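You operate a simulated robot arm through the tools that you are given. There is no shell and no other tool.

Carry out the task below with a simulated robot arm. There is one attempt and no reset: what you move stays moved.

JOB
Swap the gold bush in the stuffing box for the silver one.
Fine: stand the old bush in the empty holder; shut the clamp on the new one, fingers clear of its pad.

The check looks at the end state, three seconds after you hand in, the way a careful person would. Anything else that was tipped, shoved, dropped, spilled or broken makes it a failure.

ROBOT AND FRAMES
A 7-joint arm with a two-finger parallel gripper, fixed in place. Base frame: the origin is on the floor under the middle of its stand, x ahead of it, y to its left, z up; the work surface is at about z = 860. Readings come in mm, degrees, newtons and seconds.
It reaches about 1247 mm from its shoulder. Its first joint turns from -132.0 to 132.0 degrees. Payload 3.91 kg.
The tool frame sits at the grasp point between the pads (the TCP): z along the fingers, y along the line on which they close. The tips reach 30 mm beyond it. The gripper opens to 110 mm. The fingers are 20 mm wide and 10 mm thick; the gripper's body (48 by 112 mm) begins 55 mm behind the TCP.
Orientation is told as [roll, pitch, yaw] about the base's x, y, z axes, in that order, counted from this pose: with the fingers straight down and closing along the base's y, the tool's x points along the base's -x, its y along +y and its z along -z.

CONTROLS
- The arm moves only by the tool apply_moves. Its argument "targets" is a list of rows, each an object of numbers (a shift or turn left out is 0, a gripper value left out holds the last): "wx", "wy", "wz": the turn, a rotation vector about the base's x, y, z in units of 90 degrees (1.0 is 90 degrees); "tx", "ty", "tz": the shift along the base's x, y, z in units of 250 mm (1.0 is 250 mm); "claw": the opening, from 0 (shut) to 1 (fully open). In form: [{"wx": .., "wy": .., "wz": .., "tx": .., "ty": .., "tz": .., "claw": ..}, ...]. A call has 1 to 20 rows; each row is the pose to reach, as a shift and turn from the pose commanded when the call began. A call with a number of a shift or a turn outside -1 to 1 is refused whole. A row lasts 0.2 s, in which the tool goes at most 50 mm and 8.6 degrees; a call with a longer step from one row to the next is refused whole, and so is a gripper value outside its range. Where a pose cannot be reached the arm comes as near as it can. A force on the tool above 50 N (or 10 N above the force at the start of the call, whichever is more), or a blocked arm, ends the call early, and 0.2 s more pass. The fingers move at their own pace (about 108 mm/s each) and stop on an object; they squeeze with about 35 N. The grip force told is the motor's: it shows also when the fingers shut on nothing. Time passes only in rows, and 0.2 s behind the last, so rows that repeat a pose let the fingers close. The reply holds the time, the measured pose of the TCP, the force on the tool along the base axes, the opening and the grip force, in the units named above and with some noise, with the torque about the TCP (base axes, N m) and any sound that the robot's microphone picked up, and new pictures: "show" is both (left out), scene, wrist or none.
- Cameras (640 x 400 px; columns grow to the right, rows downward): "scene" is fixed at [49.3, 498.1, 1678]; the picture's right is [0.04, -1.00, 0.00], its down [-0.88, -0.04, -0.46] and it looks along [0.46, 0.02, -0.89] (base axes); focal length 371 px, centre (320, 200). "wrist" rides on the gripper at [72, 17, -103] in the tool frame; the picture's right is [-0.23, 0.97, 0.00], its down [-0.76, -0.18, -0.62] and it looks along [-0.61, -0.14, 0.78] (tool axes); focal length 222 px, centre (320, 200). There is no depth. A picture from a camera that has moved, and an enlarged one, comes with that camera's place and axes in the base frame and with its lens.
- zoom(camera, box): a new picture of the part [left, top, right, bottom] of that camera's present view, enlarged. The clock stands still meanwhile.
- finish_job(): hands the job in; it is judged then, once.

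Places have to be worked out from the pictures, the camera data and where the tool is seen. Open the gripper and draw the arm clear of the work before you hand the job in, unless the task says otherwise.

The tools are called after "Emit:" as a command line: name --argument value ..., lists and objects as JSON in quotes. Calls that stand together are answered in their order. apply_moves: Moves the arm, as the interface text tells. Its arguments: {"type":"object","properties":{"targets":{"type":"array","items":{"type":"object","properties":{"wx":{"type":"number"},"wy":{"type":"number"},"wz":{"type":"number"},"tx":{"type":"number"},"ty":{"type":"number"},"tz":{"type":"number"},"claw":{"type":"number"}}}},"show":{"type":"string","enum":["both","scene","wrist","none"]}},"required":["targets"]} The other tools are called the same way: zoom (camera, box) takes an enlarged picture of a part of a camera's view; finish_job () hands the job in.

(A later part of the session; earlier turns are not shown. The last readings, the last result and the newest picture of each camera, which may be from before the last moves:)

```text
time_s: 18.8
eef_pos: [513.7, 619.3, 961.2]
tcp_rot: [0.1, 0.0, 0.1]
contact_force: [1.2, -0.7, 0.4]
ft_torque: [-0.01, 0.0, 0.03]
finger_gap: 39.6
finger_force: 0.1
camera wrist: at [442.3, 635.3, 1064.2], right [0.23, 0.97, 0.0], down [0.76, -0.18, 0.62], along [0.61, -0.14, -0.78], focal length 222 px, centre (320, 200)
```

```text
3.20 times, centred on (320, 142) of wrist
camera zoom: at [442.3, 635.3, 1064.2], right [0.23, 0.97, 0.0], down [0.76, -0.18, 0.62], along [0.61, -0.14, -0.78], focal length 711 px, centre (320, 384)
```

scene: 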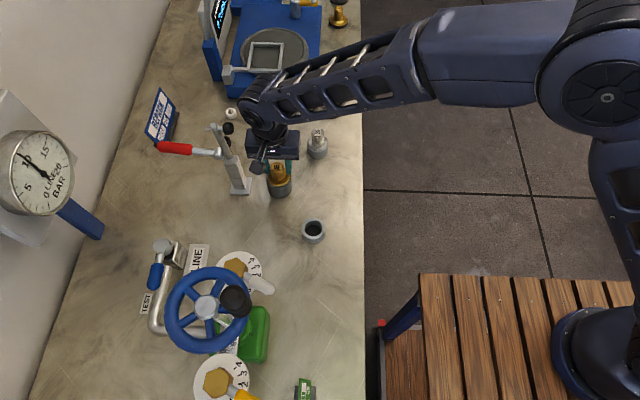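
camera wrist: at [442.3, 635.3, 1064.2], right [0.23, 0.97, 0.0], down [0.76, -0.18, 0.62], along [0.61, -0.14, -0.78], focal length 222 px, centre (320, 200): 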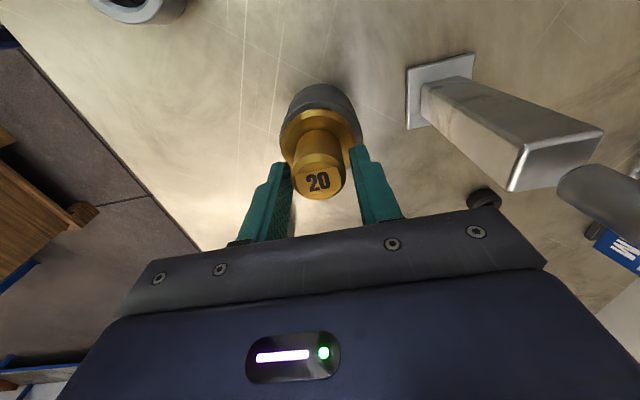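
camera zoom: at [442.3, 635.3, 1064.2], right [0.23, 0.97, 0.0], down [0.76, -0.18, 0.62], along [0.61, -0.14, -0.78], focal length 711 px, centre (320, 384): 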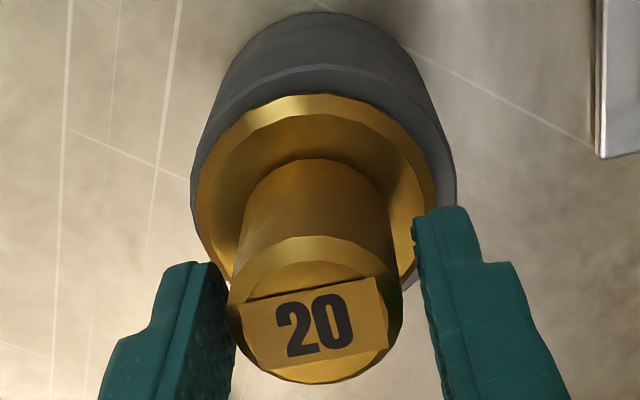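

The fingers are now around the neck with no contact at a 40 mm gap. I ease down 3 mm for more overlap and close on the neck.

Emit:
apply_moves --targets '[{"tz": -0.012, "tx": 0.003, "claw": 0.36}, {"tz": -0.012, "tx": 0.003, "claw": 0.3}, {"tz": -0.012, "tx": 0.003, "claw": 0.2}, {"tz": -0.012, "tx": 0.003, "claw": 0.1}, {"tz": -0.012, "tx": 0.003, "claw": 0}, {"tz": -0.012, "tx": 0.003, "claw": 0}]' --show "wrist"

Emit:
zoom --camera "wrist" --box '[220, 80, 420, 205]'

```text
time_s: 20.2
eef_pos: [514.0, 617.2, 957.5]
tcp_rot: [-0.1, 0.1, 0.1]
contact_force: [0.5, 7.9, -0.1]
ft_torque: [0.34, 0.01, -0.03]
finger_gap: 31.2
finger_force: 34.9
camera wrist: at [442.6, 635.3, 1060.9], right [0.23, 0.97, 0.0], down [0.76, -0.18, 0.62], along [0.61, -0.14, -0.78], focal length 222 px, centre (320, 200)
```

wrist: 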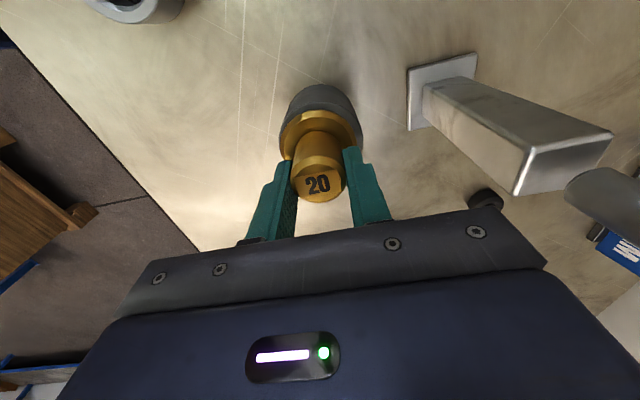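

```text
3.20 times, centred on (320, 142) of wrist
camera zoom: at [442.6, 635.3, 1060.9], right [0.23, 0.97, 0.0], down [0.76, -0.18, 0.62], along [0.61, -0.14, -0.78], focal length 711 px, centre (320, 384)
```

zoom: 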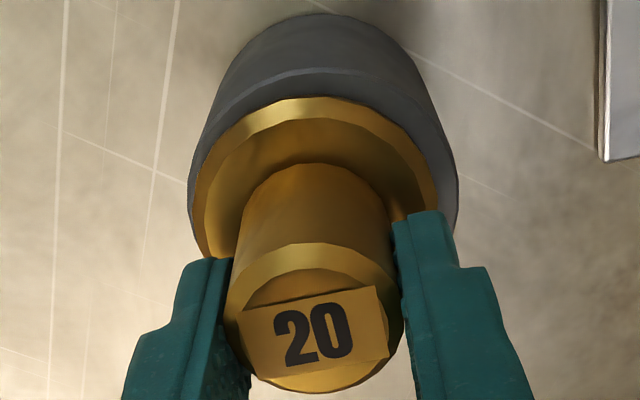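

The neck is gripped at 31 mm. The tool feels about +8 N in y, so I relieve that by shifting 2 mm in +y and then lift slowly.

Emit:
apply_moves --targets '[{"ty": 0.008, "claw": 0}, {"ty": 0.008, "claw": 0}, {"ty": 0.008, "tz": 0.01, "claw": 0}, {"ty": 0.008, "tz": 0.02, "claw": 0}, {"ty": 0.008, "tz": 0.03, "claw": 0}]' --show "wrist"

```text
time_s: 21.4
eef_pos: [514.2, 619.3, 963.8]
tcp_rot: [0.1, 0.1, 0.1]
contact_force: [-0.2, -0.8, -1.6]
ft_torque: [-0.02, -0.03, 0.02]
finger_gap: 31.3
finger_force: 35.0
camera wrist: at [442.6, 637.2, 1067.6], right [0.23, 0.97, 0.0], down [0.76, -0.18, 0.62], along [0.61, -0.14, -0.78], focal length 222 px, centre (320, 200)
```

wrist: 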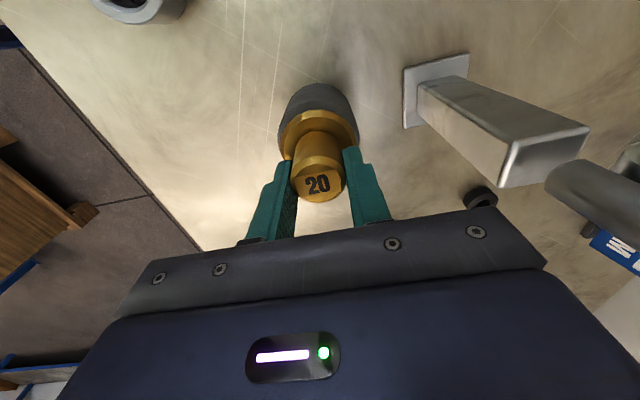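

The bush rises freely with only about 1.6 N of weight. The box axis is thus near (514.2, 619.2) in tool readings. I lift it fully out and look at its underside length.

Emit:
apply_moves --targets '[{"tz": 0.03, "claw": 0}, {"tz": 0.07, "claw": 0}, {"tz": 0.11, "claw": 0}, {"tz": 0.16, "claw": 0}, {"tz": 0.22, "claw": 0}, {"tz": 0.28, "claw": 0}, {"tz": 0.32, "claw": 0}, {"tz": 0.32, "claw": 0}]'

Emit:
zoom --camera "scene" --box '[230, 110, 330, 210]'

Emit:
zoom --camera "wrist" --box '[220, 80, 420, 205]'

```text
time_s: 23.2
eef_pos: [514.8, 620.8, 1045.6]
tcp_rot: [0.1, -0.1, 0.1]
contact_force: [0.0, 0.7, -2.3]
ft_torque: [-0.01, -0.01, -0.01]
finger_gap: 31.3
finger_force: 35.0
camera wrist: at [442.7, 638.2, 1147.8], right [0.23, 0.97, 0.0], down [0.76, -0.18, 0.62], along [0.61, -0.14, -0.78], focal length 222 px, centre (320, 200)
```

scene: 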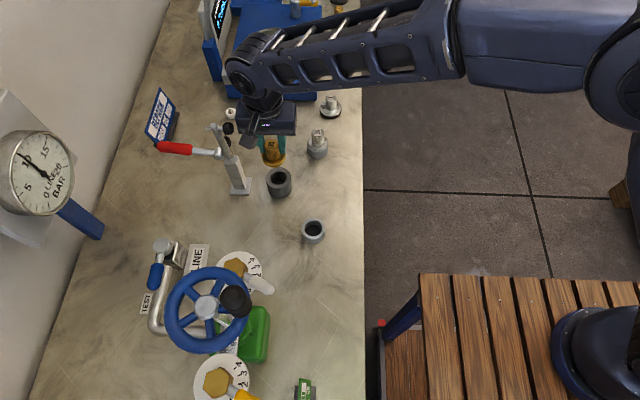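
wrist: 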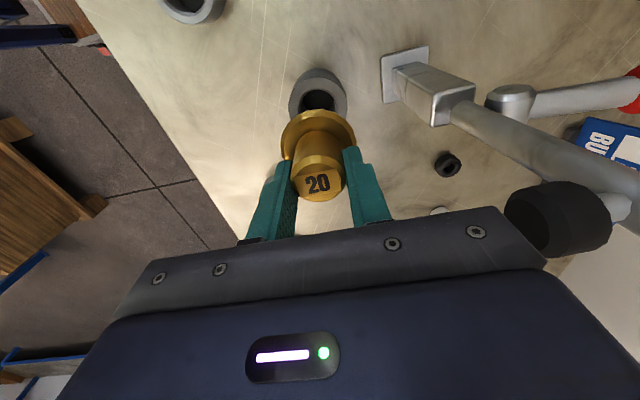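

```text
4.00 times, centred on (280, 160) of scene
camera zoom: at [49.3, 498.1, 1678.0], right [0.04, -1.0, 0.0], down [-0.88, -0.04, -0.46], along [0.46, 0.02, -0.89], focal length 1483 px, centre (480, 360)
```

zoom: 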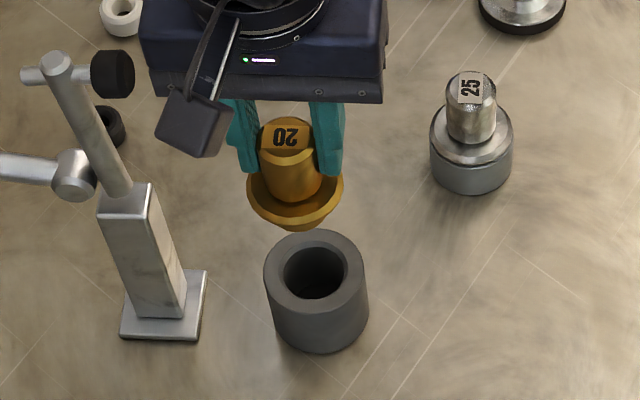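

```text
3.20 times, centred on (320, 142) of wrist
camera zoom: at [442.7, 638.2, 1147.8], right [0.23, 0.97, 0.0], down [0.76, -0.18, 0.62], along [0.61, -0.14, -0.78], focal length 711 px, centre (320, 384)
```

zoom: 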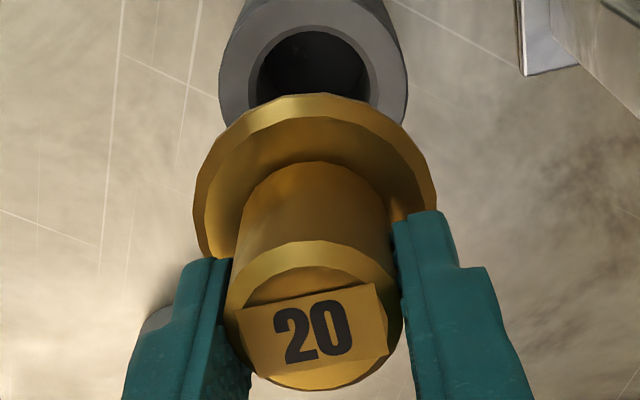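

The gold bush is out and hanging straight. I carry it at this height over toward the empty holder and stop near it to measure the holder precisely.

Emit:
apply_moves --targets '[{"tx": -0.1, "ty": -0.08, "claw": 0}, {"tx": -0.22, "ty": -0.18, "claw": 0}, {"tx": -0.34, "ty": -0.28, "claw": 0}, {"tx": -0.44, "ty": -0.36, "claw": 0}, {"tx": -0.46, "ty": -0.367, "claw": 0}, {"tx": -0.46, "ty": -0.367, "claw": 0}]'

Emit:
zoom --camera "scene" --box '[250, 160, 360, 260]'

Emit:
zoom --camera "wrist" --box '[220, 60, 420, 185]'

```text
time_s: 24.6
eef_pos: [400.2, 526.5, 1048.5]
tcp_rot: [0.1, 0.0, 0.1]
contact_force: [-0.5, -0.1, -1.9]
ft_torque: [-0.01, 0.03, -0.02]
finger_gap: 31.4
finger_force: 35.1
camera wrist: at [328.1, 543.3, 1150.5], right [0.23, 0.97, 0.0], down [0.76, -0.18, 0.62], along [0.61, -0.14, -0.78], focal length 222 px, centre (320, 200)
```

scene: 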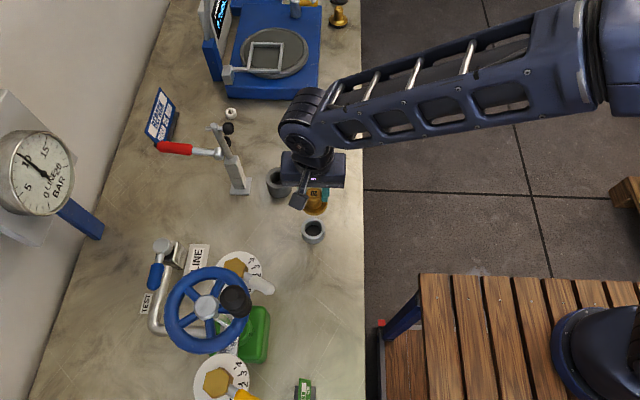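
wrist: 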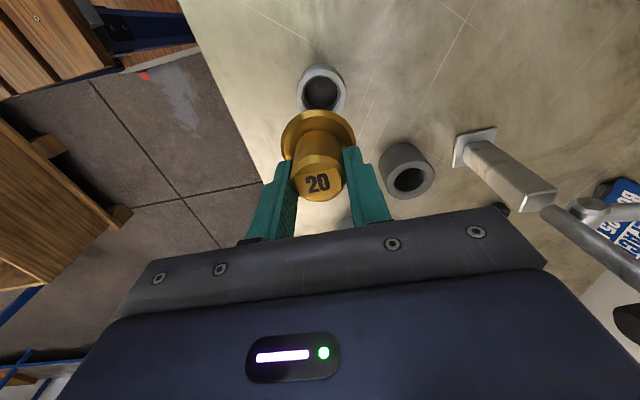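

```text
4.00 times, centred on (305, 210) of scene
camera zoom: at [49.3, 498.1, 1678.0], right [0.04, -1.0, 0.0], down [-0.88, -0.04, -0.46], along [0.46, 0.02, -0.89], focal length 1483 px, centre (380, 160)
```

zoom: 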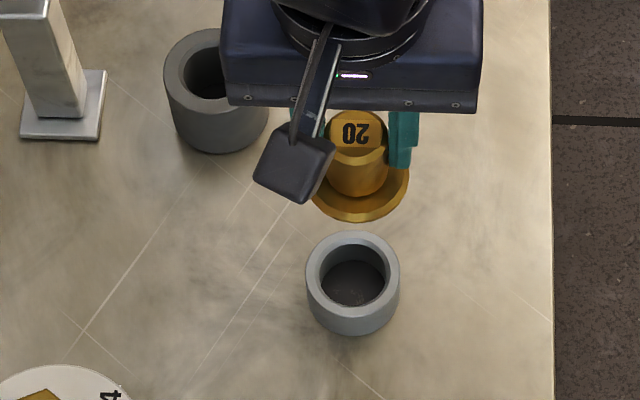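

```text
3.20 times, centred on (320, 122) of wrist
camera zoom: at [328.1, 543.3, 1150.5], right [0.23, 0.97, 0.0], down [0.76, -0.18, 0.62], along [0.61, -0.14, -0.78], focal length 711 px, centre (320, 448)
```

zoom: 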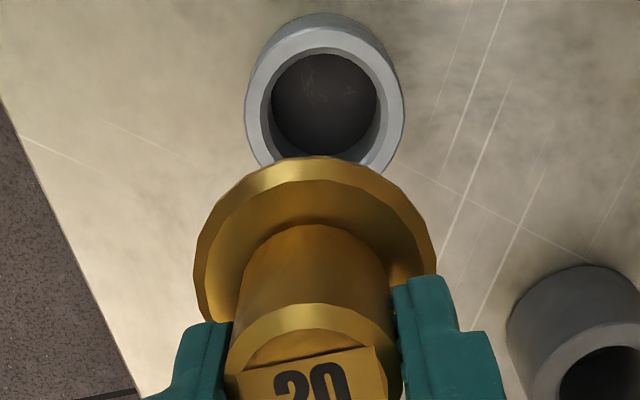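

The holder's rim comes out at (389.5, 530, z≈882), outer diameter 55 mm. I move over it and lower to leave a clear gap under the bush, then compare the axes.

Emit:
apply_moves --targets '[{"tx": -0.042, "ty": 0.014, "tz": -0.06, "claw": 0}, {"tx": -0.042, "ty": 0.014, "tz": -0.12, "claw": 0}, {"tx": -0.042, "ty": 0.014, "tz": -0.18, "claw": 0}, {"tx": -0.042, "ty": 0.014, "tz": -0.22, "claw": 0}, {"tx": -0.042, "ty": 0.014, "tz": -0.22, "claw": 0}]'

Emit:
zoom --camera "scene" --box '[260, 170, 360, 260]'

Emit:
zoom --camera "wrist" --box '[240, 80, 400, 180]'

```text
time_s: 25.8
eef_pos: [388.7, 531.7, 989.6]
tcp_rot: [0.2, 0.0, 0.1]
contact_force: [0.3, 0.1, -2.2]
ft_torque: [-0.03, -0.03, 0.02]
finger_gap: 31.5
finger_force: 35.2
camera wrist: at [317.1, 548.2, 1092.6], right [0.23, 0.97, 0.0], down [0.76, -0.18, 0.62], along [0.61, -0.14, -0.78], focal length 222 px, centre (320, 200)
```

scene: 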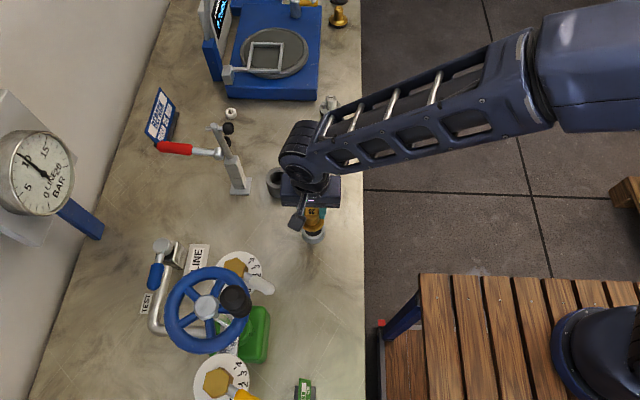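
wrist: 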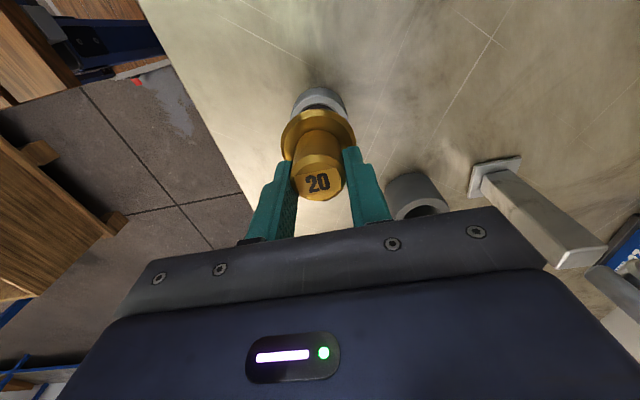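

```text
4.44 times, centred on (310, 215) of scene
camera zoom: at [49.3, 498.1, 1678.0], right [0.04, -1.0, 0.0], down [-0.88, -0.04, -0.46], along [0.46, 0.02, -0.89], focal length 1648 px, centre (364, 133)
```

zoom: 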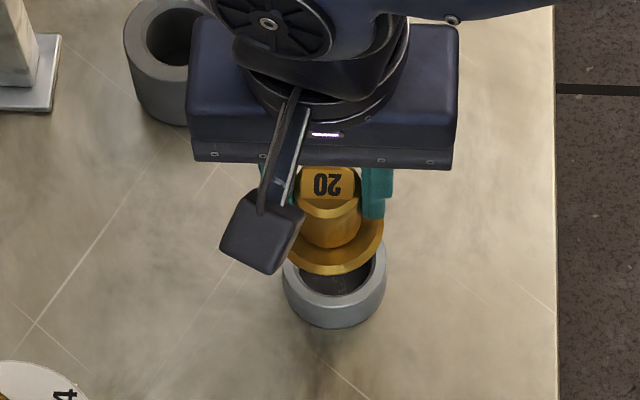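

```text
4.00 times, centred on (320, 130) of wrist
camera zoom: at [317.1, 548.2, 1092.6], right [0.23, 0.97, 0.0], down [0.76, -0.18, 0.62], along [0.61, -0.14, -0.78], focal length 888 px, centre (320, 480)
```

zoom: 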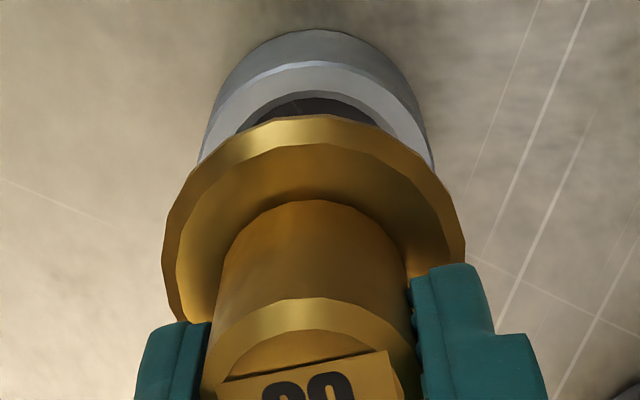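

Re-fitting with the flange diameter known from the earlier 53 mm contact: the bush axis sits about 3.8 mm to -x of the tool point, so the box axis is (510.4, 619.2), and the holder axis is (391.8, 530.3) with rim z≈889. I shift the tool to (395.6, 530.3), lower a little and check concentricity.

Emit:
apply_moves --targets '[{"tx": 0.013, "ty": -0.002, "tz": 0, "claw": 0}, {"tx": 0.027, "ty": -0.005, "tz": -0.02, "claw": 0}, {"tx": 0.027, "ty": -0.005, "tz": -0.04, "claw": 0}, {"tx": 0.027, "ty": -0.005, "tz": -0.04, "claw": 0}]'

Emit:
zoom --camera "scene" --box '[270, 180, 350, 260]'

Emit:
zoom --camera "wrist" --box '[240, 80, 400, 180]'

```text
time_s: 26.8
eef_pos: [396.3, 530.7, 977.9]
tcp_rot: [-0.1, -0.1, 0.1]
contact_force: [-0.1, 0.6, -1.3]
ft_torque: [-0.01, -0.04, 0.03]
finger_gap: 31.4
finger_force: 35.3
camera wrist: at [324.5, 547.1, 1081.1], right [0.23, 0.97, 0.0], down [0.76, -0.18, 0.62], along [0.61, -0.14, -0.78], focal length 222 px, centre (320, 200)
```

scene: 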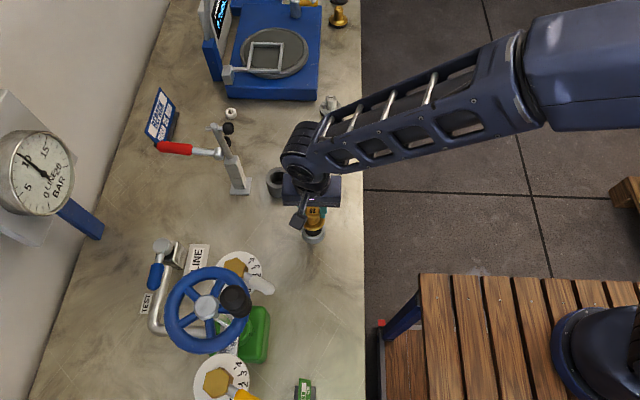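
wrist: 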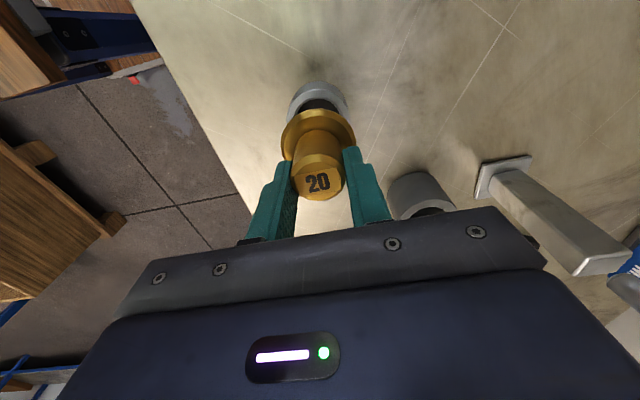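

```text
5.00 times, centred on (310, 220) of scene
camera zoom: at [49.3, 498.1, 1678.0], right [0.04, -1.0, 0.0], down [-0.88, -0.04, -0.46], along [0.46, 0.02, -0.89], focal length 1854 px, centre (370, 100)
```

zoom: 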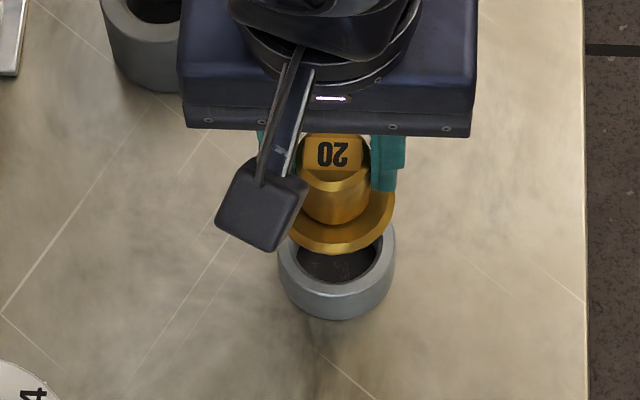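

```text
4.00 times, centred on (320, 130) of wrist
camera zoom: at [324.5, 547.1, 1081.1], right [0.23, 0.97, 0.0], down [0.76, -0.18, 0.62], along [0.61, -0.14, -0.78], focal length 888 px, centre (320, 480)
```

zoom: 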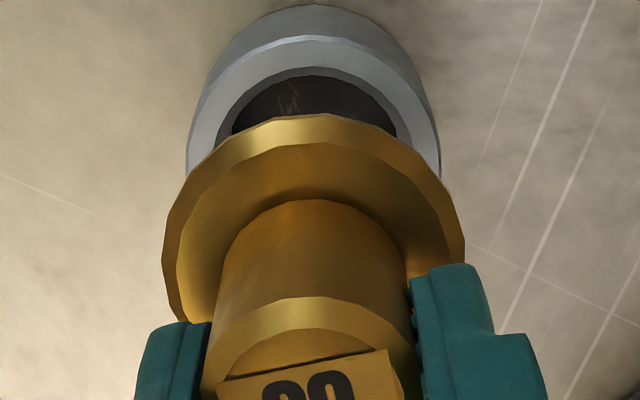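

The holder axis re-measures as (392.6, 530.0) and the bush axis as about (392.4, 530.5), so they line up within a millimetre. I lower in small steps watching the vertical force.

Emit:
apply_moves --targets '[{"ty": -0.002, "tz": -0.01, "claw": 0}, {"ty": -0.002, "tz": -0.02, "claw": 0}, {"ty": -0.002, "tz": -0.03, "claw": 0}, {"ty": -0.002, "tz": -0.04, "claw": 0}, {"ty": -0.002, "tz": -0.05, "claw": 0}, {"ty": -0.002, "tz": -0.05, "claw": 0}]'

Emit:
zoom --camera "scene" --box '[270, 180, 350, 260]'

Emit:
zoom --camera "wrist" --box '[240, 80, 400, 180]'

```text
time_s: 28.2
eef_pos: [395.0, 530.2, 965.9]
tcp_rot: [-0.1, 0.0, 0.1]
contact_force: [0.7, 0.5, -1.7]
ft_torque: [0.02, -0.03, 0.0]
finger_gap: 31.4
finger_force: 34.7
camera wrist: at [323.2, 547.0, 1069.5], right [0.23, 0.97, 0.0], down [0.76, -0.18, 0.62], along [0.61, -0.14, -0.78], focal length 222 px, centre (320, 200)
```

scene: 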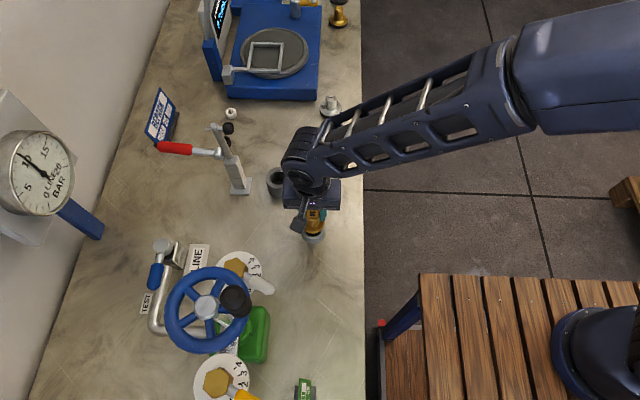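
wrist: 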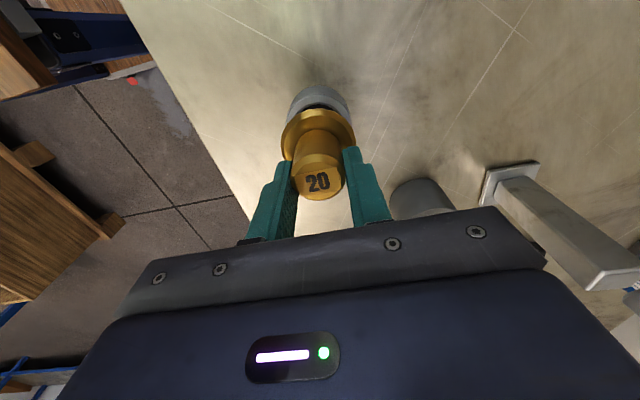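

```text
5.00 times, centred on (310, 220) of scene
camera zoom: at [49.3, 498.1, 1678.0], right [0.04, -1.0, 0.0], down [-0.88, -0.04, -0.46], along [0.46, 0.02, -0.89], focal length 1854 px, centre (370, 100)
```

zoom: 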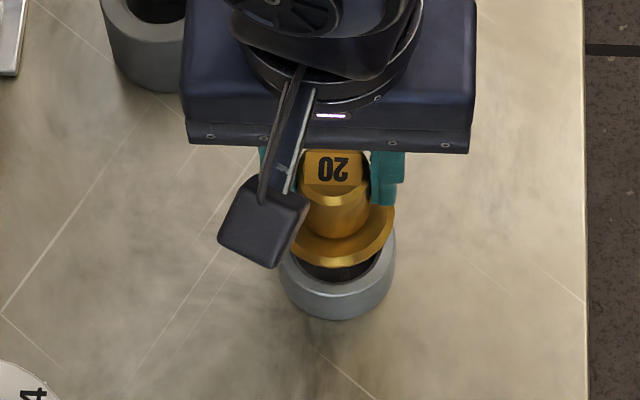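

```text
4.00 times, centred on (320, 130) of wrist
camera zoom: at [323.2, 547.0, 1069.5], right [0.23, 0.97, 0.0], down [0.76, -0.18, 0.62], along [0.61, -0.14, -0.78], focal length 888 px, centre (320, 480)
```

zoom: 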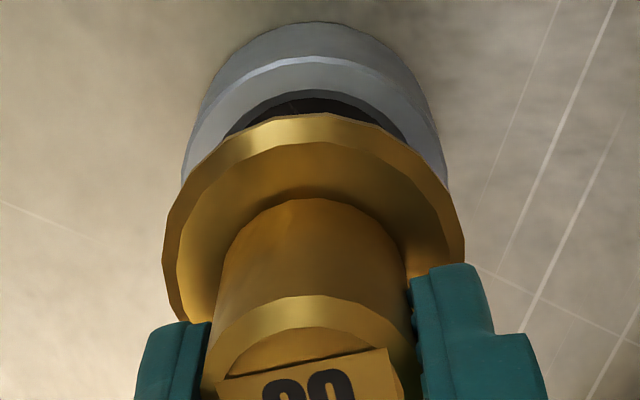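

Still no contact at z 966; the tool has drifted to x=395.0, so I add 1.2 mm in x and continue lowering in small steps.

Emit:
apply_moves --targets '[{"tx": 0.005, "tz": 0, "claw": 0}, {"tx": 0.005, "tz": -0.01, "claw": 0}, {"tx": 0.005, "tz": -0.02, "claw": 0}, {"tx": 0.005, "tz": -0.03, "claw": 0}, {"tx": 0.005, "tz": -0.03, "claw": 0}]' --show "none"

Emit:
zoom --camera "wrist" --box '[240, 80, 400, 180]'

Emit:
zoom --camera "scene" --box '[270, 180, 350, 260]'

```text
time_s: 29.4
eef_pos: [396.7, 530.6, 959.0]
tcp_rot: [0.0, 0.0, 0.1]
contact_force: [-0.1, 0.4, -1.9]
ft_torque: [-0.05, 0.0, 0.0]
finger_gap: 31.2
finger_force: 35.6
```

```text
4.00 times, centred on (320, 130) of wrist
camera zoom: at [325.4, 547.5, 1062.0], right [0.23, 0.97, 0.0], down [0.76, -0.18, 0.62], along [0.61, -0.14, -0.78], focal length 888 px, centre (320, 480)
```

zoom: 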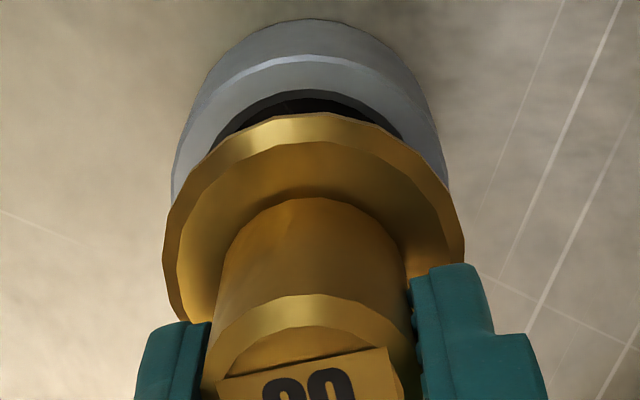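

```text
5.00 times, centred on (310, 220) of scene
camera zoom: at [49.3, 498.1, 1678.0], right [0.04, -1.0, 0.0], down [-0.88, -0.04, -0.46], along [0.46, 0.02, -0.89], focal length 1854 px, centre (370, 100)
```

zoom: 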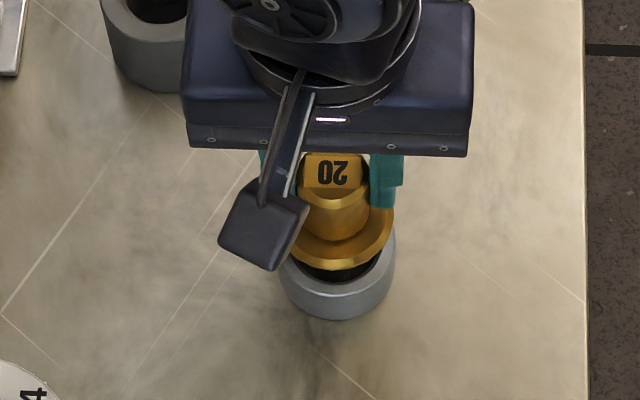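

Still only the bush's own weight on the tool at z 959. I trim x by -0.7 mm and keep lowering.

Emit:
apply_moves --targets '[{"tx": -0.003, "tz": -0.008, "claw": 0}, {"tx": -0.003, "tz": -0.016, "claw": 0}, {"tx": -0.003, "tz": -0.024, "claw": 0}, {"tx": -0.003, "tz": -0.032, "claw": 0}, {"tx": -0.003, "tz": -0.032, "claw": 0}]' --show "none"

Emit:
zoom --camera "wrist" --box '[240, 80, 400, 180]'

Emit:
zoom --camera "scene" --box '[270, 180, 350, 260]'

```text
time_s: 30.6
eef_pos: [397.4, 530.4, 951.7]
tcp_rot: [0.1, 0.0, 0.1]
contact_force: [-0.3, -0.2, -2.0]
ft_torque: [-0.03, -0.01, 0.03]
finger_gap: 31.2
finger_force: 34.8
```

```text
4.00 times, centred on (320, 130) of wrist
camera zoom: at [325.0, 548.2, 1054.9], right [0.23, 0.97, 0.0], down [0.76, -0.18, 0.62], along [0.61, -0.14, -0.78], focal length 888 px, centre (320, 480)
```

zoom: 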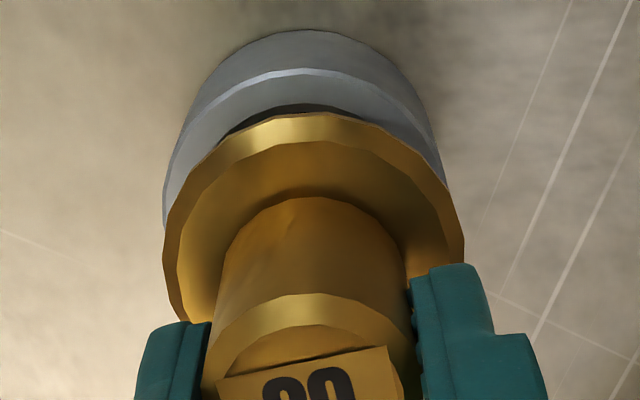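

```text
5.00 times, centred on (310, 220) of scene
camera zoom: at [49.3, 498.1, 1678.0], right [0.04, -1.0, 0.0], down [-0.88, -0.04, -0.46], along [0.46, 0.02, -0.89], focal length 1854 px, centre (370, 100)
```

zoom: 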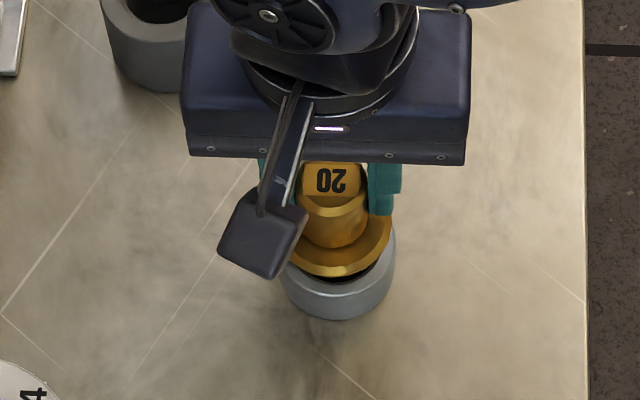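

No contact yet at z 952. Both views suggest the bush is about 0.6 mm too far in +y and 0.7 mm in +x, so I trim those and go on down.

Emit:
apply_moves --targets '[{"tx": -0.003, "ty": -0.0025, "tz": 0, "claw": 0}, {"tx": -0.003, "ty": -0.0025, "tz": -0.008, "claw": 0}, {"tx": -0.003, "ty": -0.0025, "tz": -0.016, "claw": 0}, {"tx": -0.003, "ty": -0.0025, "tz": -0.024, "claw": 0}, {"tx": -0.003, "ty": -0.0025, "tz": -0.024, "claw": 0}]' --show "none"

Emit:
zoom --camera "wrist" --box '[240, 80, 400, 180]'

Emit:
zoom --camera "scene" --box '[270, 180, 350, 260]'

```text
time_s: 31.8
eef_pos: [395.8, 530.7, 945.5]
tcp_rot: [0.0, -0.1, 0.2]
contact_force: [0.2, -0.1, -2.6]
ft_torque: [0.01, 0.0, 0.02]
finger_gap: 31.3
finger_force: 34.6
```

```text
4.00 times, centred on (320, 130) of wrist
camera zoom: at [324.4, 547.4, 1049.3], right [0.23, 0.97, 0.0], down [0.76, -0.18, 0.62], along [0.61, -0.14, -0.78], focal length 888 px, centre (320, 480)
```

zoom: 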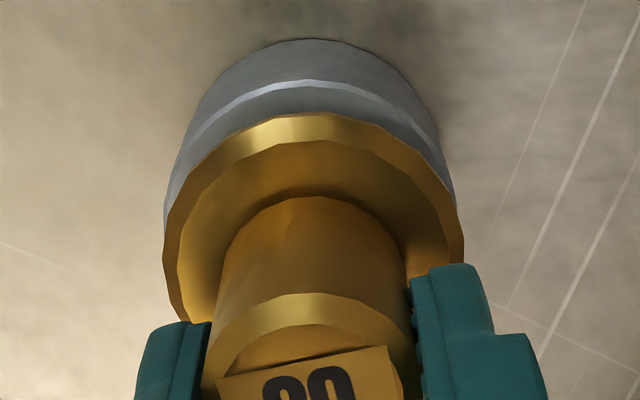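

```text
5.00 times, centred on (310, 220) of scene
camera zoom: at [49.3, 498.1, 1678.0], right [0.04, -1.0, 0.0], down [-0.88, -0.04, -0.46], along [0.46, 0.02, -0.89], focal length 1854 px, centre (370, 100)
```

zoom: 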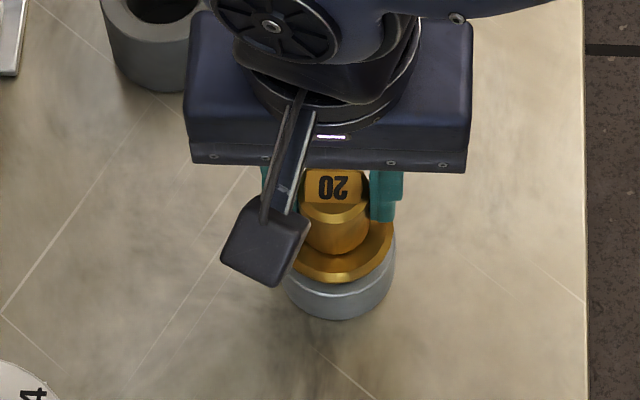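

No contact at z 945.5 and the flange is closing on the rim, so the spigot is probably in the bore. I continue in finer steps.

Emit:
apply_moves --targets '[{"tz": -0.006, "claw": 0}, {"tz": -0.012, "claw": 0}, {"tz": -0.018, "claw": 0}, {"tz": -0.024, "claw": 0}, {"tz": -0.024, "claw": 0}]' --show "none"

Emit:
zoom --camera "wrist" --box '[240, 80, 400, 180]'

Emit:
zoom --camera "scene" --box '[270, 180, 350, 260]'

```text
time_s: 33.0
eef_pos: [395.1, 529.7, 940.5]
tcp_rot: [-0.1, 0.0, 0.1]
contact_force: [0.5, -0.8, 0.7]
ft_torque: [-0.05, -0.04, 0.02]
finger_gap: 31.3
finger_force: 35.2
```

```text
4.00 times, centred on (320, 130) of wrist
camera zoom: at [323.8, 546.8, 1043.0], right [0.23, 0.97, 0.0], down [0.76, -0.18, 0.62], along [0.61, -0.14, -0.78], focal length 888 px, centre (320, 480)
```

zoom: 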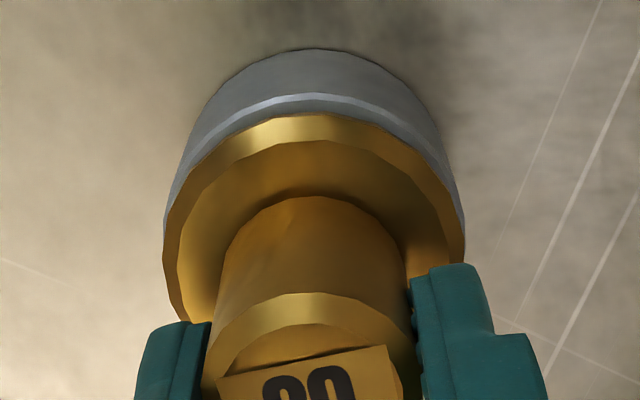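

```text
5.00 times, centred on (310, 220) of scene
camera zoom: at [49.3, 498.1, 1678.0], right [0.04, -1.0, 0.0], down [-0.88, -0.04, -0.46], along [0.46, 0.02, -0.89], focal length 1854 px, centre (370, 100)
```

zoom: 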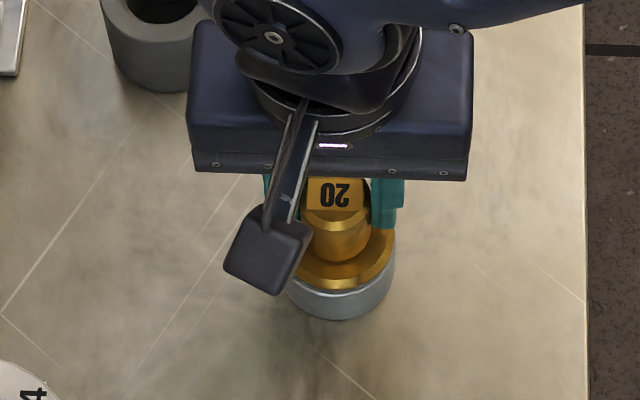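

The vertical force changed from -2 to about +0.7 N at z 940.5, so it has touched down. I look closer at the flange-to-rim gap before releasing.

Emit:
zoom --camera "scene" --box '[290, 200, 340, 250]'

Emit:
zoom --camera "wrist" --box '[270, 85, 370, 150]'

```text
8.00 times, centred on (315, 225) of scene
camera zoom: at [49.3, 498.1, 1678.0], right [0.04, -1.0, 0.0], down [-0.88, -0.04, -0.46], along [0.46, 0.02, -0.89], focal length 2966 px, centre (360, 0)
```

zoom: 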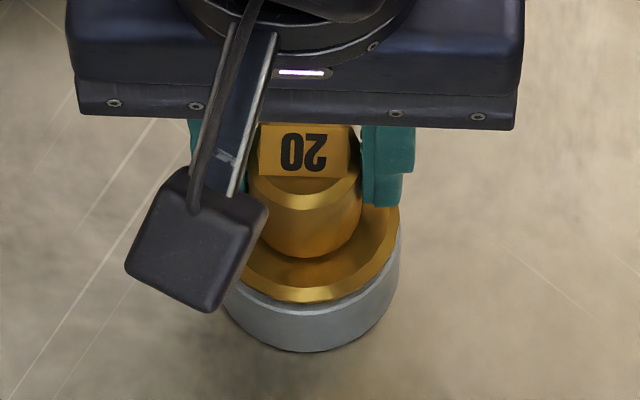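

```text
6.15 times, centred on (320, 118) of wrist
camera zoom: at [323.8, 546.8, 1043.0], right [0.23, 0.97, 0.0], down [0.76, -0.18, 0.62], along [0.61, -0.14, -0.78], focal length 1367 px, centre (320, 708)
```

zoom: 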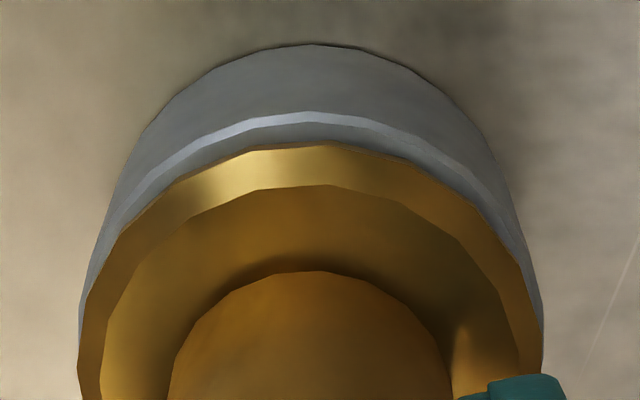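

The flange looks down on or very near the rim, but I want to be sure it is seated rather than caught. I press down 2 mm more and read the force and pose.

Emit:
apply_moves --targets '[{"tz": -0.004, "claw": 0}, {"tz": -0.008, "claw": 0}, {"tz": -0.008, "claw": 0}]' --show "none"

Emit:
zoom --camera "wrist" --box '[270, 85, 370, 150]'

```text
time_s: 33.8
eef_pos: [396.2, 530.5, 938.4]
tcp_rot: [0.1, -0.2, 0.1]
contact_force: [2.6, 0.5, 30.7]
ft_torque: [-0.47, 0.11, -0.03]
finger_gap: 31.6
finger_force: 35.4
```

```text
6.15 times, centred on (320, 118) of wrist
camera zoom: at [323.6, 546.5, 1042.0], right [0.23, 0.97, 0.0], down [0.76, -0.18, 0.62], along [0.61, -0.14, -0.78], focal length 1367 px, centre (320, 708)
```

zoom: 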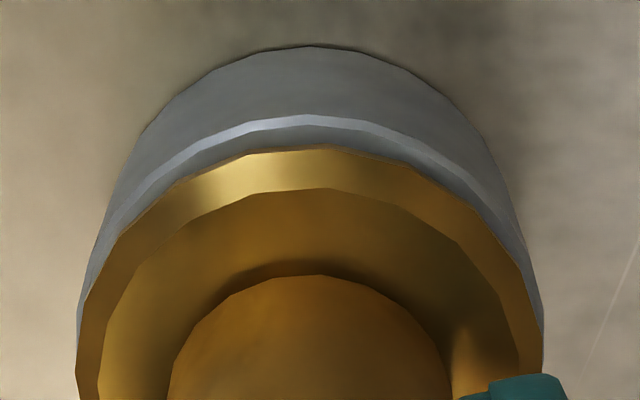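

The force rose steeply to 31 N over 2 mm, and the flange-to-rim relation matches what it was in the box, so the bush is seated. I relieve the pressure by rising about 1.5 mm, then open the fingers.

Emit:
apply_moves --targets '[{"tz": 0.006, "claw": 0}, {"tz": 0.006, "claw": 0.2}, {"tz": 0.006, "claw": 0.32}, {"tz": 0.006, "claw": 0.42}, {"tz": 0.006, "claw": 0.46}, {"tz": 0.006, "claw": 0.46}]'

Emit:
zoom --camera "wrist" --box '[240, 80, 400, 180]'

Emit:
zoom --camera "scene" --box '[290, 200, 340, 250]'

```text
time_s: 35.2
eef_pos: [395.5, 529.5, 940.4]
tcp_rot: [0.0, 0.0, 0.1]
contact_force: [-0.9, -0.5, 0.1]
ft_torque: [-0.02, 0.04, 0.0]
finger_gap: 50.8
finger_force: 0.1
camera wrist: at [323.8, 546.3, 1042.9], right [0.23, 0.97, 0.0], down [0.76, -0.18, 0.62], along [0.61, -0.14, -0.78], focal length 222 px, centre (320, 200)
```

scene: 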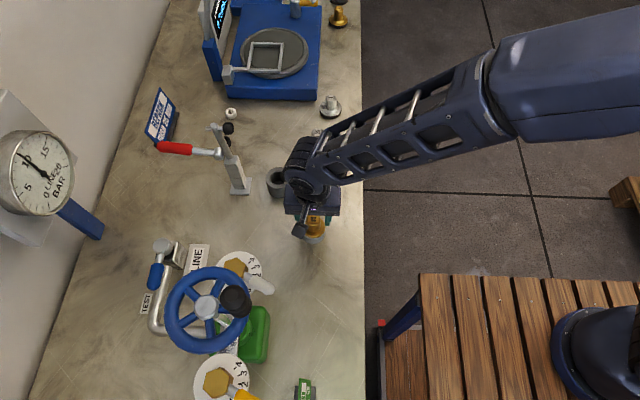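
wrist: 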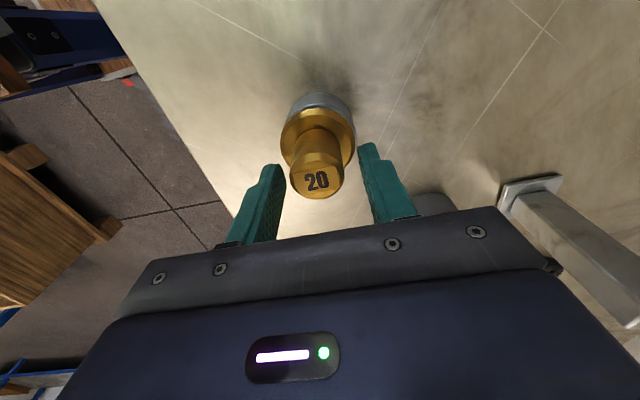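

```text
4.00 times, centred on (320, 130) of wrist
camera zoom: at [323.8, 546.3, 1042.9], right [0.23, 0.97, 0.0], down [0.76, -0.18, 0.62], along [0.61, -0.14, -0.78], focal length 888 px, centre (320, 480)
```

zoom: 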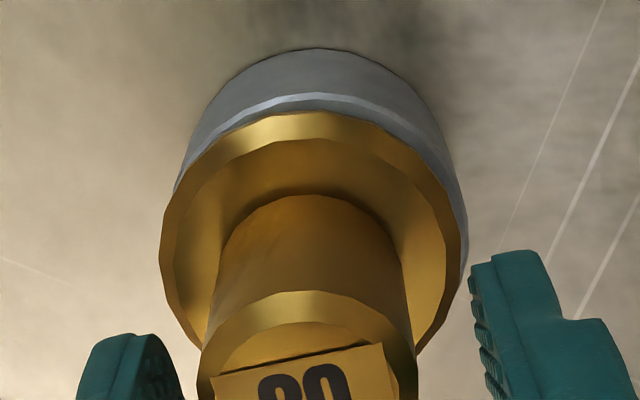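

```text
8.00 times, centred on (315, 225) of scene
camera zoom: at [49.3, 498.1, 1678.0], right [0.04, -1.0, 0.0], down [-0.88, -0.04, -0.46], along [0.46, 0.02, -0.89], focal length 2966 px, centre (360, 0)
```

zoom: 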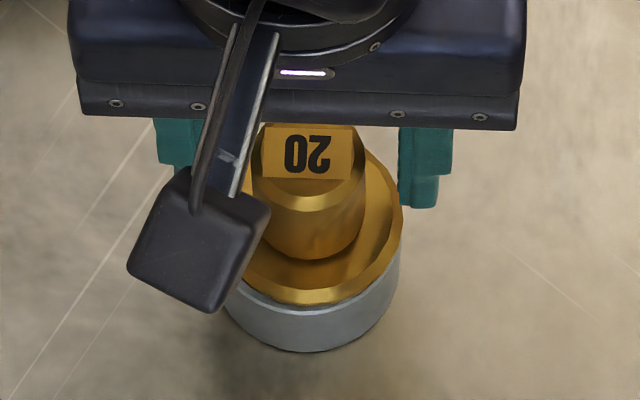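

Released cleanly with no residual force. I raise the open gripper straight up and back to inspect how the gold bush stands in the holder.

Emit:
apply_moves --targets '[{"tz": 0.06, "claw": 0.46}, {"tz": 0.14, "claw": 0.46}, {"tz": 0.26, "claw": 0.46}, {"tz": 0.4, "claw": 0.46}, {"tz": 0.4, "tx": -0.08, "claw": 0.46}, {"tz": 0.4, "tx": -0.08, "claw": 0.46}]'

Emit:
zoom --camera "wrist" --box '[240, 80, 400, 180]'

Emit:
zoom --camera "scene" --box '[270, 180, 350, 260]'

```text
time_s: 36.6
eef_pos: [377.3, 529.3, 1038.2]
tcp_rot: [0.0, 0.0, 0.1]
contact_force: [0.8, 0.3, -0.6]
ft_torque: [0.0, -0.02, -0.02]
finger_gap: 50.7
finger_force: 0.0
camera wrist: at [306.1, 546.2, 1142.6], right [0.23, 0.97, 0.0], down [0.76, -0.18, 0.62], along [0.61, -0.14, -0.78], focal length 222 px, centre (320, 200)
```

scene: 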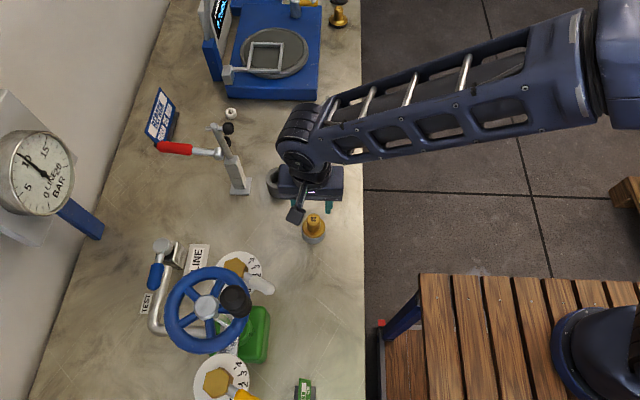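
wrist: 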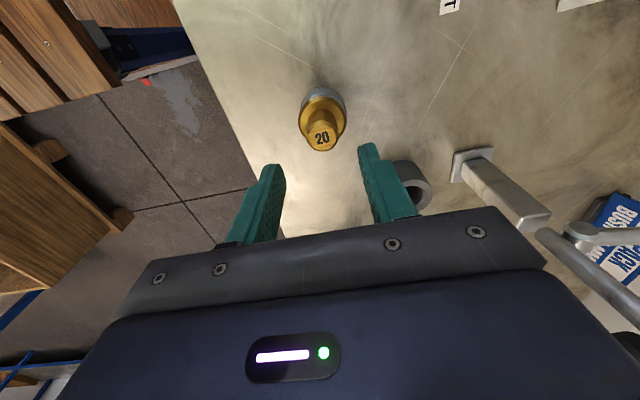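

```text
4.00 times, centred on (320, 130) of wrist
camera zoom: at [306.1, 546.2, 1142.6], right [0.23, 0.97, 0.0], down [0.76, -0.18, 0.62], along [0.61, -0.14, -0.78], focal length 888 px, centre (320, 480)
```

zoom: 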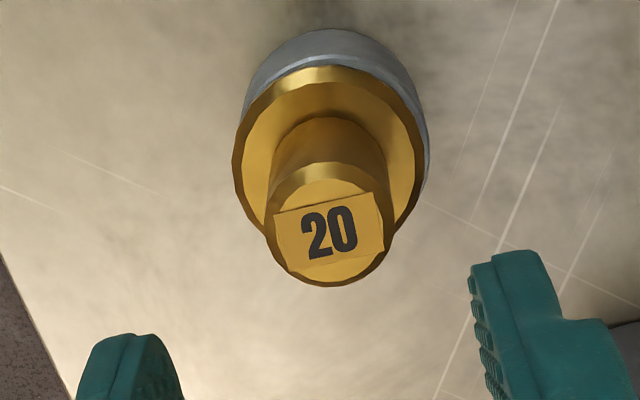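

```text
5.00 times, centred on (310, 220) of scene
camera zoom: at [49.3, 498.1, 1678.0], right [0.04, -1.0, 0.0], down [-0.88, -0.04, -0.46], along [0.46, 0.02, -0.89], focal length 1854 px, centre (370, 100)
```

zoom: 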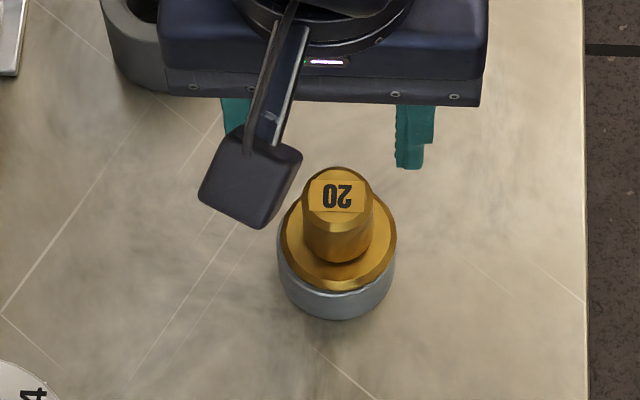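

The bush stands upright, but it may sit slightly off-centre toward -y on the holder. I zoom in more to judge whether the flange is properly down.

Emit:
zoom --camera "wrist" --box '[285, 80, 360, 155]'

Emit:
zoom --camera "scene" --box '[295, 205, 335, 250]'

Emit:
zoom --camera "scene" --box '[295, 120, 335, 165]'

```text
5.33 times, centred on (322, 118) of wrist
camera zoom: at [306.1, 546.2, 1142.6], right [0.23, 0.97, 0.0], down [0.76, -0.18, 0.62], along [0.61, -0.14, -0.78], focal length 1185 px, centre (307, 640)
```

zoom: 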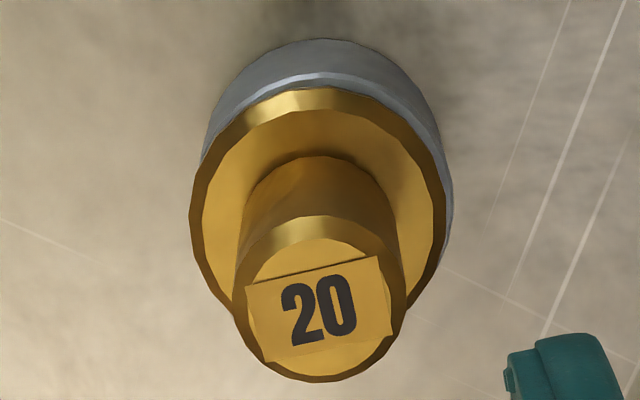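

```text
8.89 times, centred on (315, 228) of scene
camera zoom: at [49.3, 498.1, 1678.0], right [0.04, -1.0, 0.0], down [-0.88, -0.04, -0.46], along [0.46, 0.02, -0.89], focal length 3296 px, centre (364, -44)
```

zoom: 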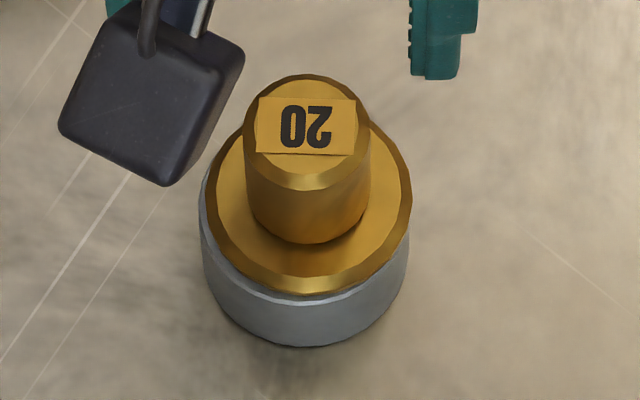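

```text
8.89 times, centred on (315, 142) of scene
camera zoom: at [49.3, 498.1, 1678.0], right [0.04, -1.0, 0.0], down [-0.88, -0.04, -0.46], along [0.46, 0.02, -0.89], focal length 3296 px, centre (364, 711)
```

zoom: 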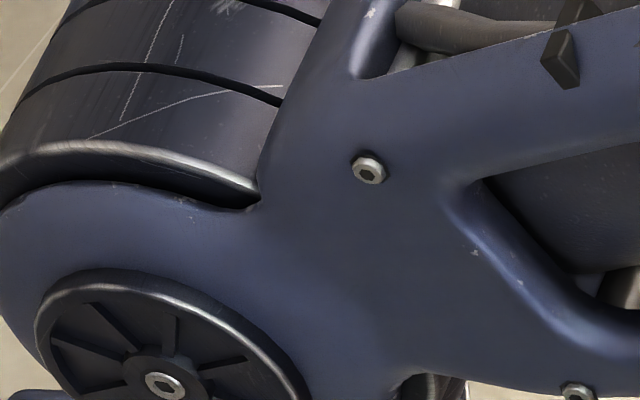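

The flange height above the rim matches the box case, but I want a flatter look to be sure. I back off toward -x, away from the valves, and tilt the camera down to a low side view of the gold bush in its holder.

Emit:
apply_moves --targets '[{"tx": -0.1, "wy": -0.08, "claw": 0.46}, {"tx": -0.2, "wy": -0.16, "claw": 0.46}, {"tx": -0.3, "wy": -0.24, "claw": 0.46}, {"tx": -0.38, "tz": -0.05, "wy": -0.32, "claw": 0.46}, {"tx": -0.4, "tz": -0.12, "wy": -0.4, "claw": 0.46}, {"tx": -0.4, "tz": -0.18, "wy": -0.44, "claw": 0.46}, {"tx": -0.4, "tz": -0.18, "wy": -0.44, "claw": 0.46}]'

Emit:
zoom --camera "wrist" --box '[260, 40, 400, 180]'

```text
time_s: 38.2
eef_pos: [276.1, 530.2, 995.0]
tcp_rot: [0.0, -39.6, 0.1]
contact_force: [1.0, -0.2, 0.5]
ft_torque: [-0.02, -0.01, 0.0]
finger_gap: 50.7
finger_force: 0.1
camera wrist: at [153.9, 547.0, 1027.4], right [0.17, 0.97, 0.14], down [0.19, -0.18, 0.97], along [0.97, -0.14, -0.21], focal length 222 px, centre (320, 200)
```

scene: 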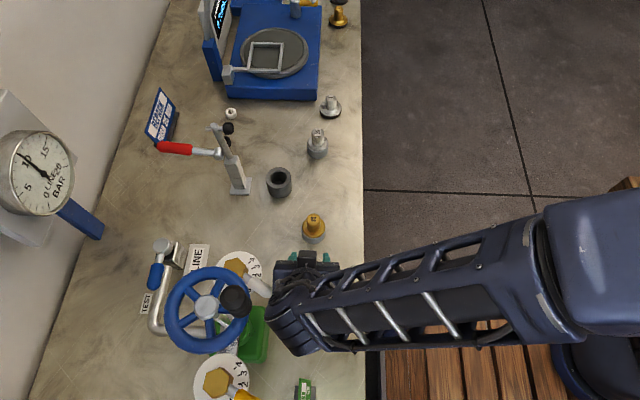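
wrist: 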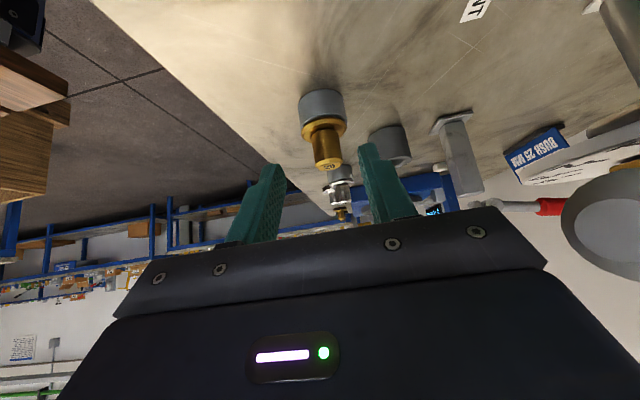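

```text
2.86 times, centred on (330, 110) of wrist
camera zoom: at [153.9, 547.0, 1027.4], right [0.17, 0.97, 0.14], down [0.19, -0.18, 0.97], along [0.97, -0.14, -0.21], focal length 635 px, centre (291, 457)
```

zoom: 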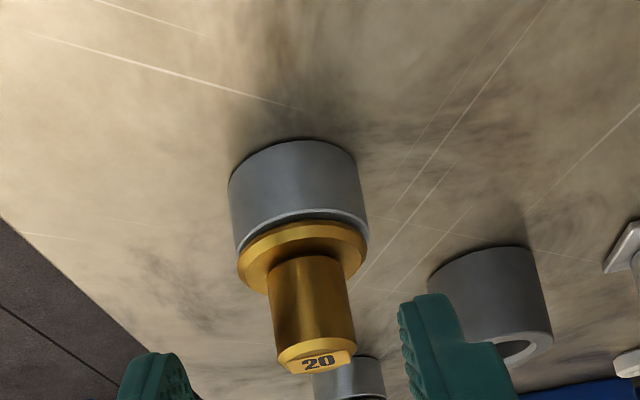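

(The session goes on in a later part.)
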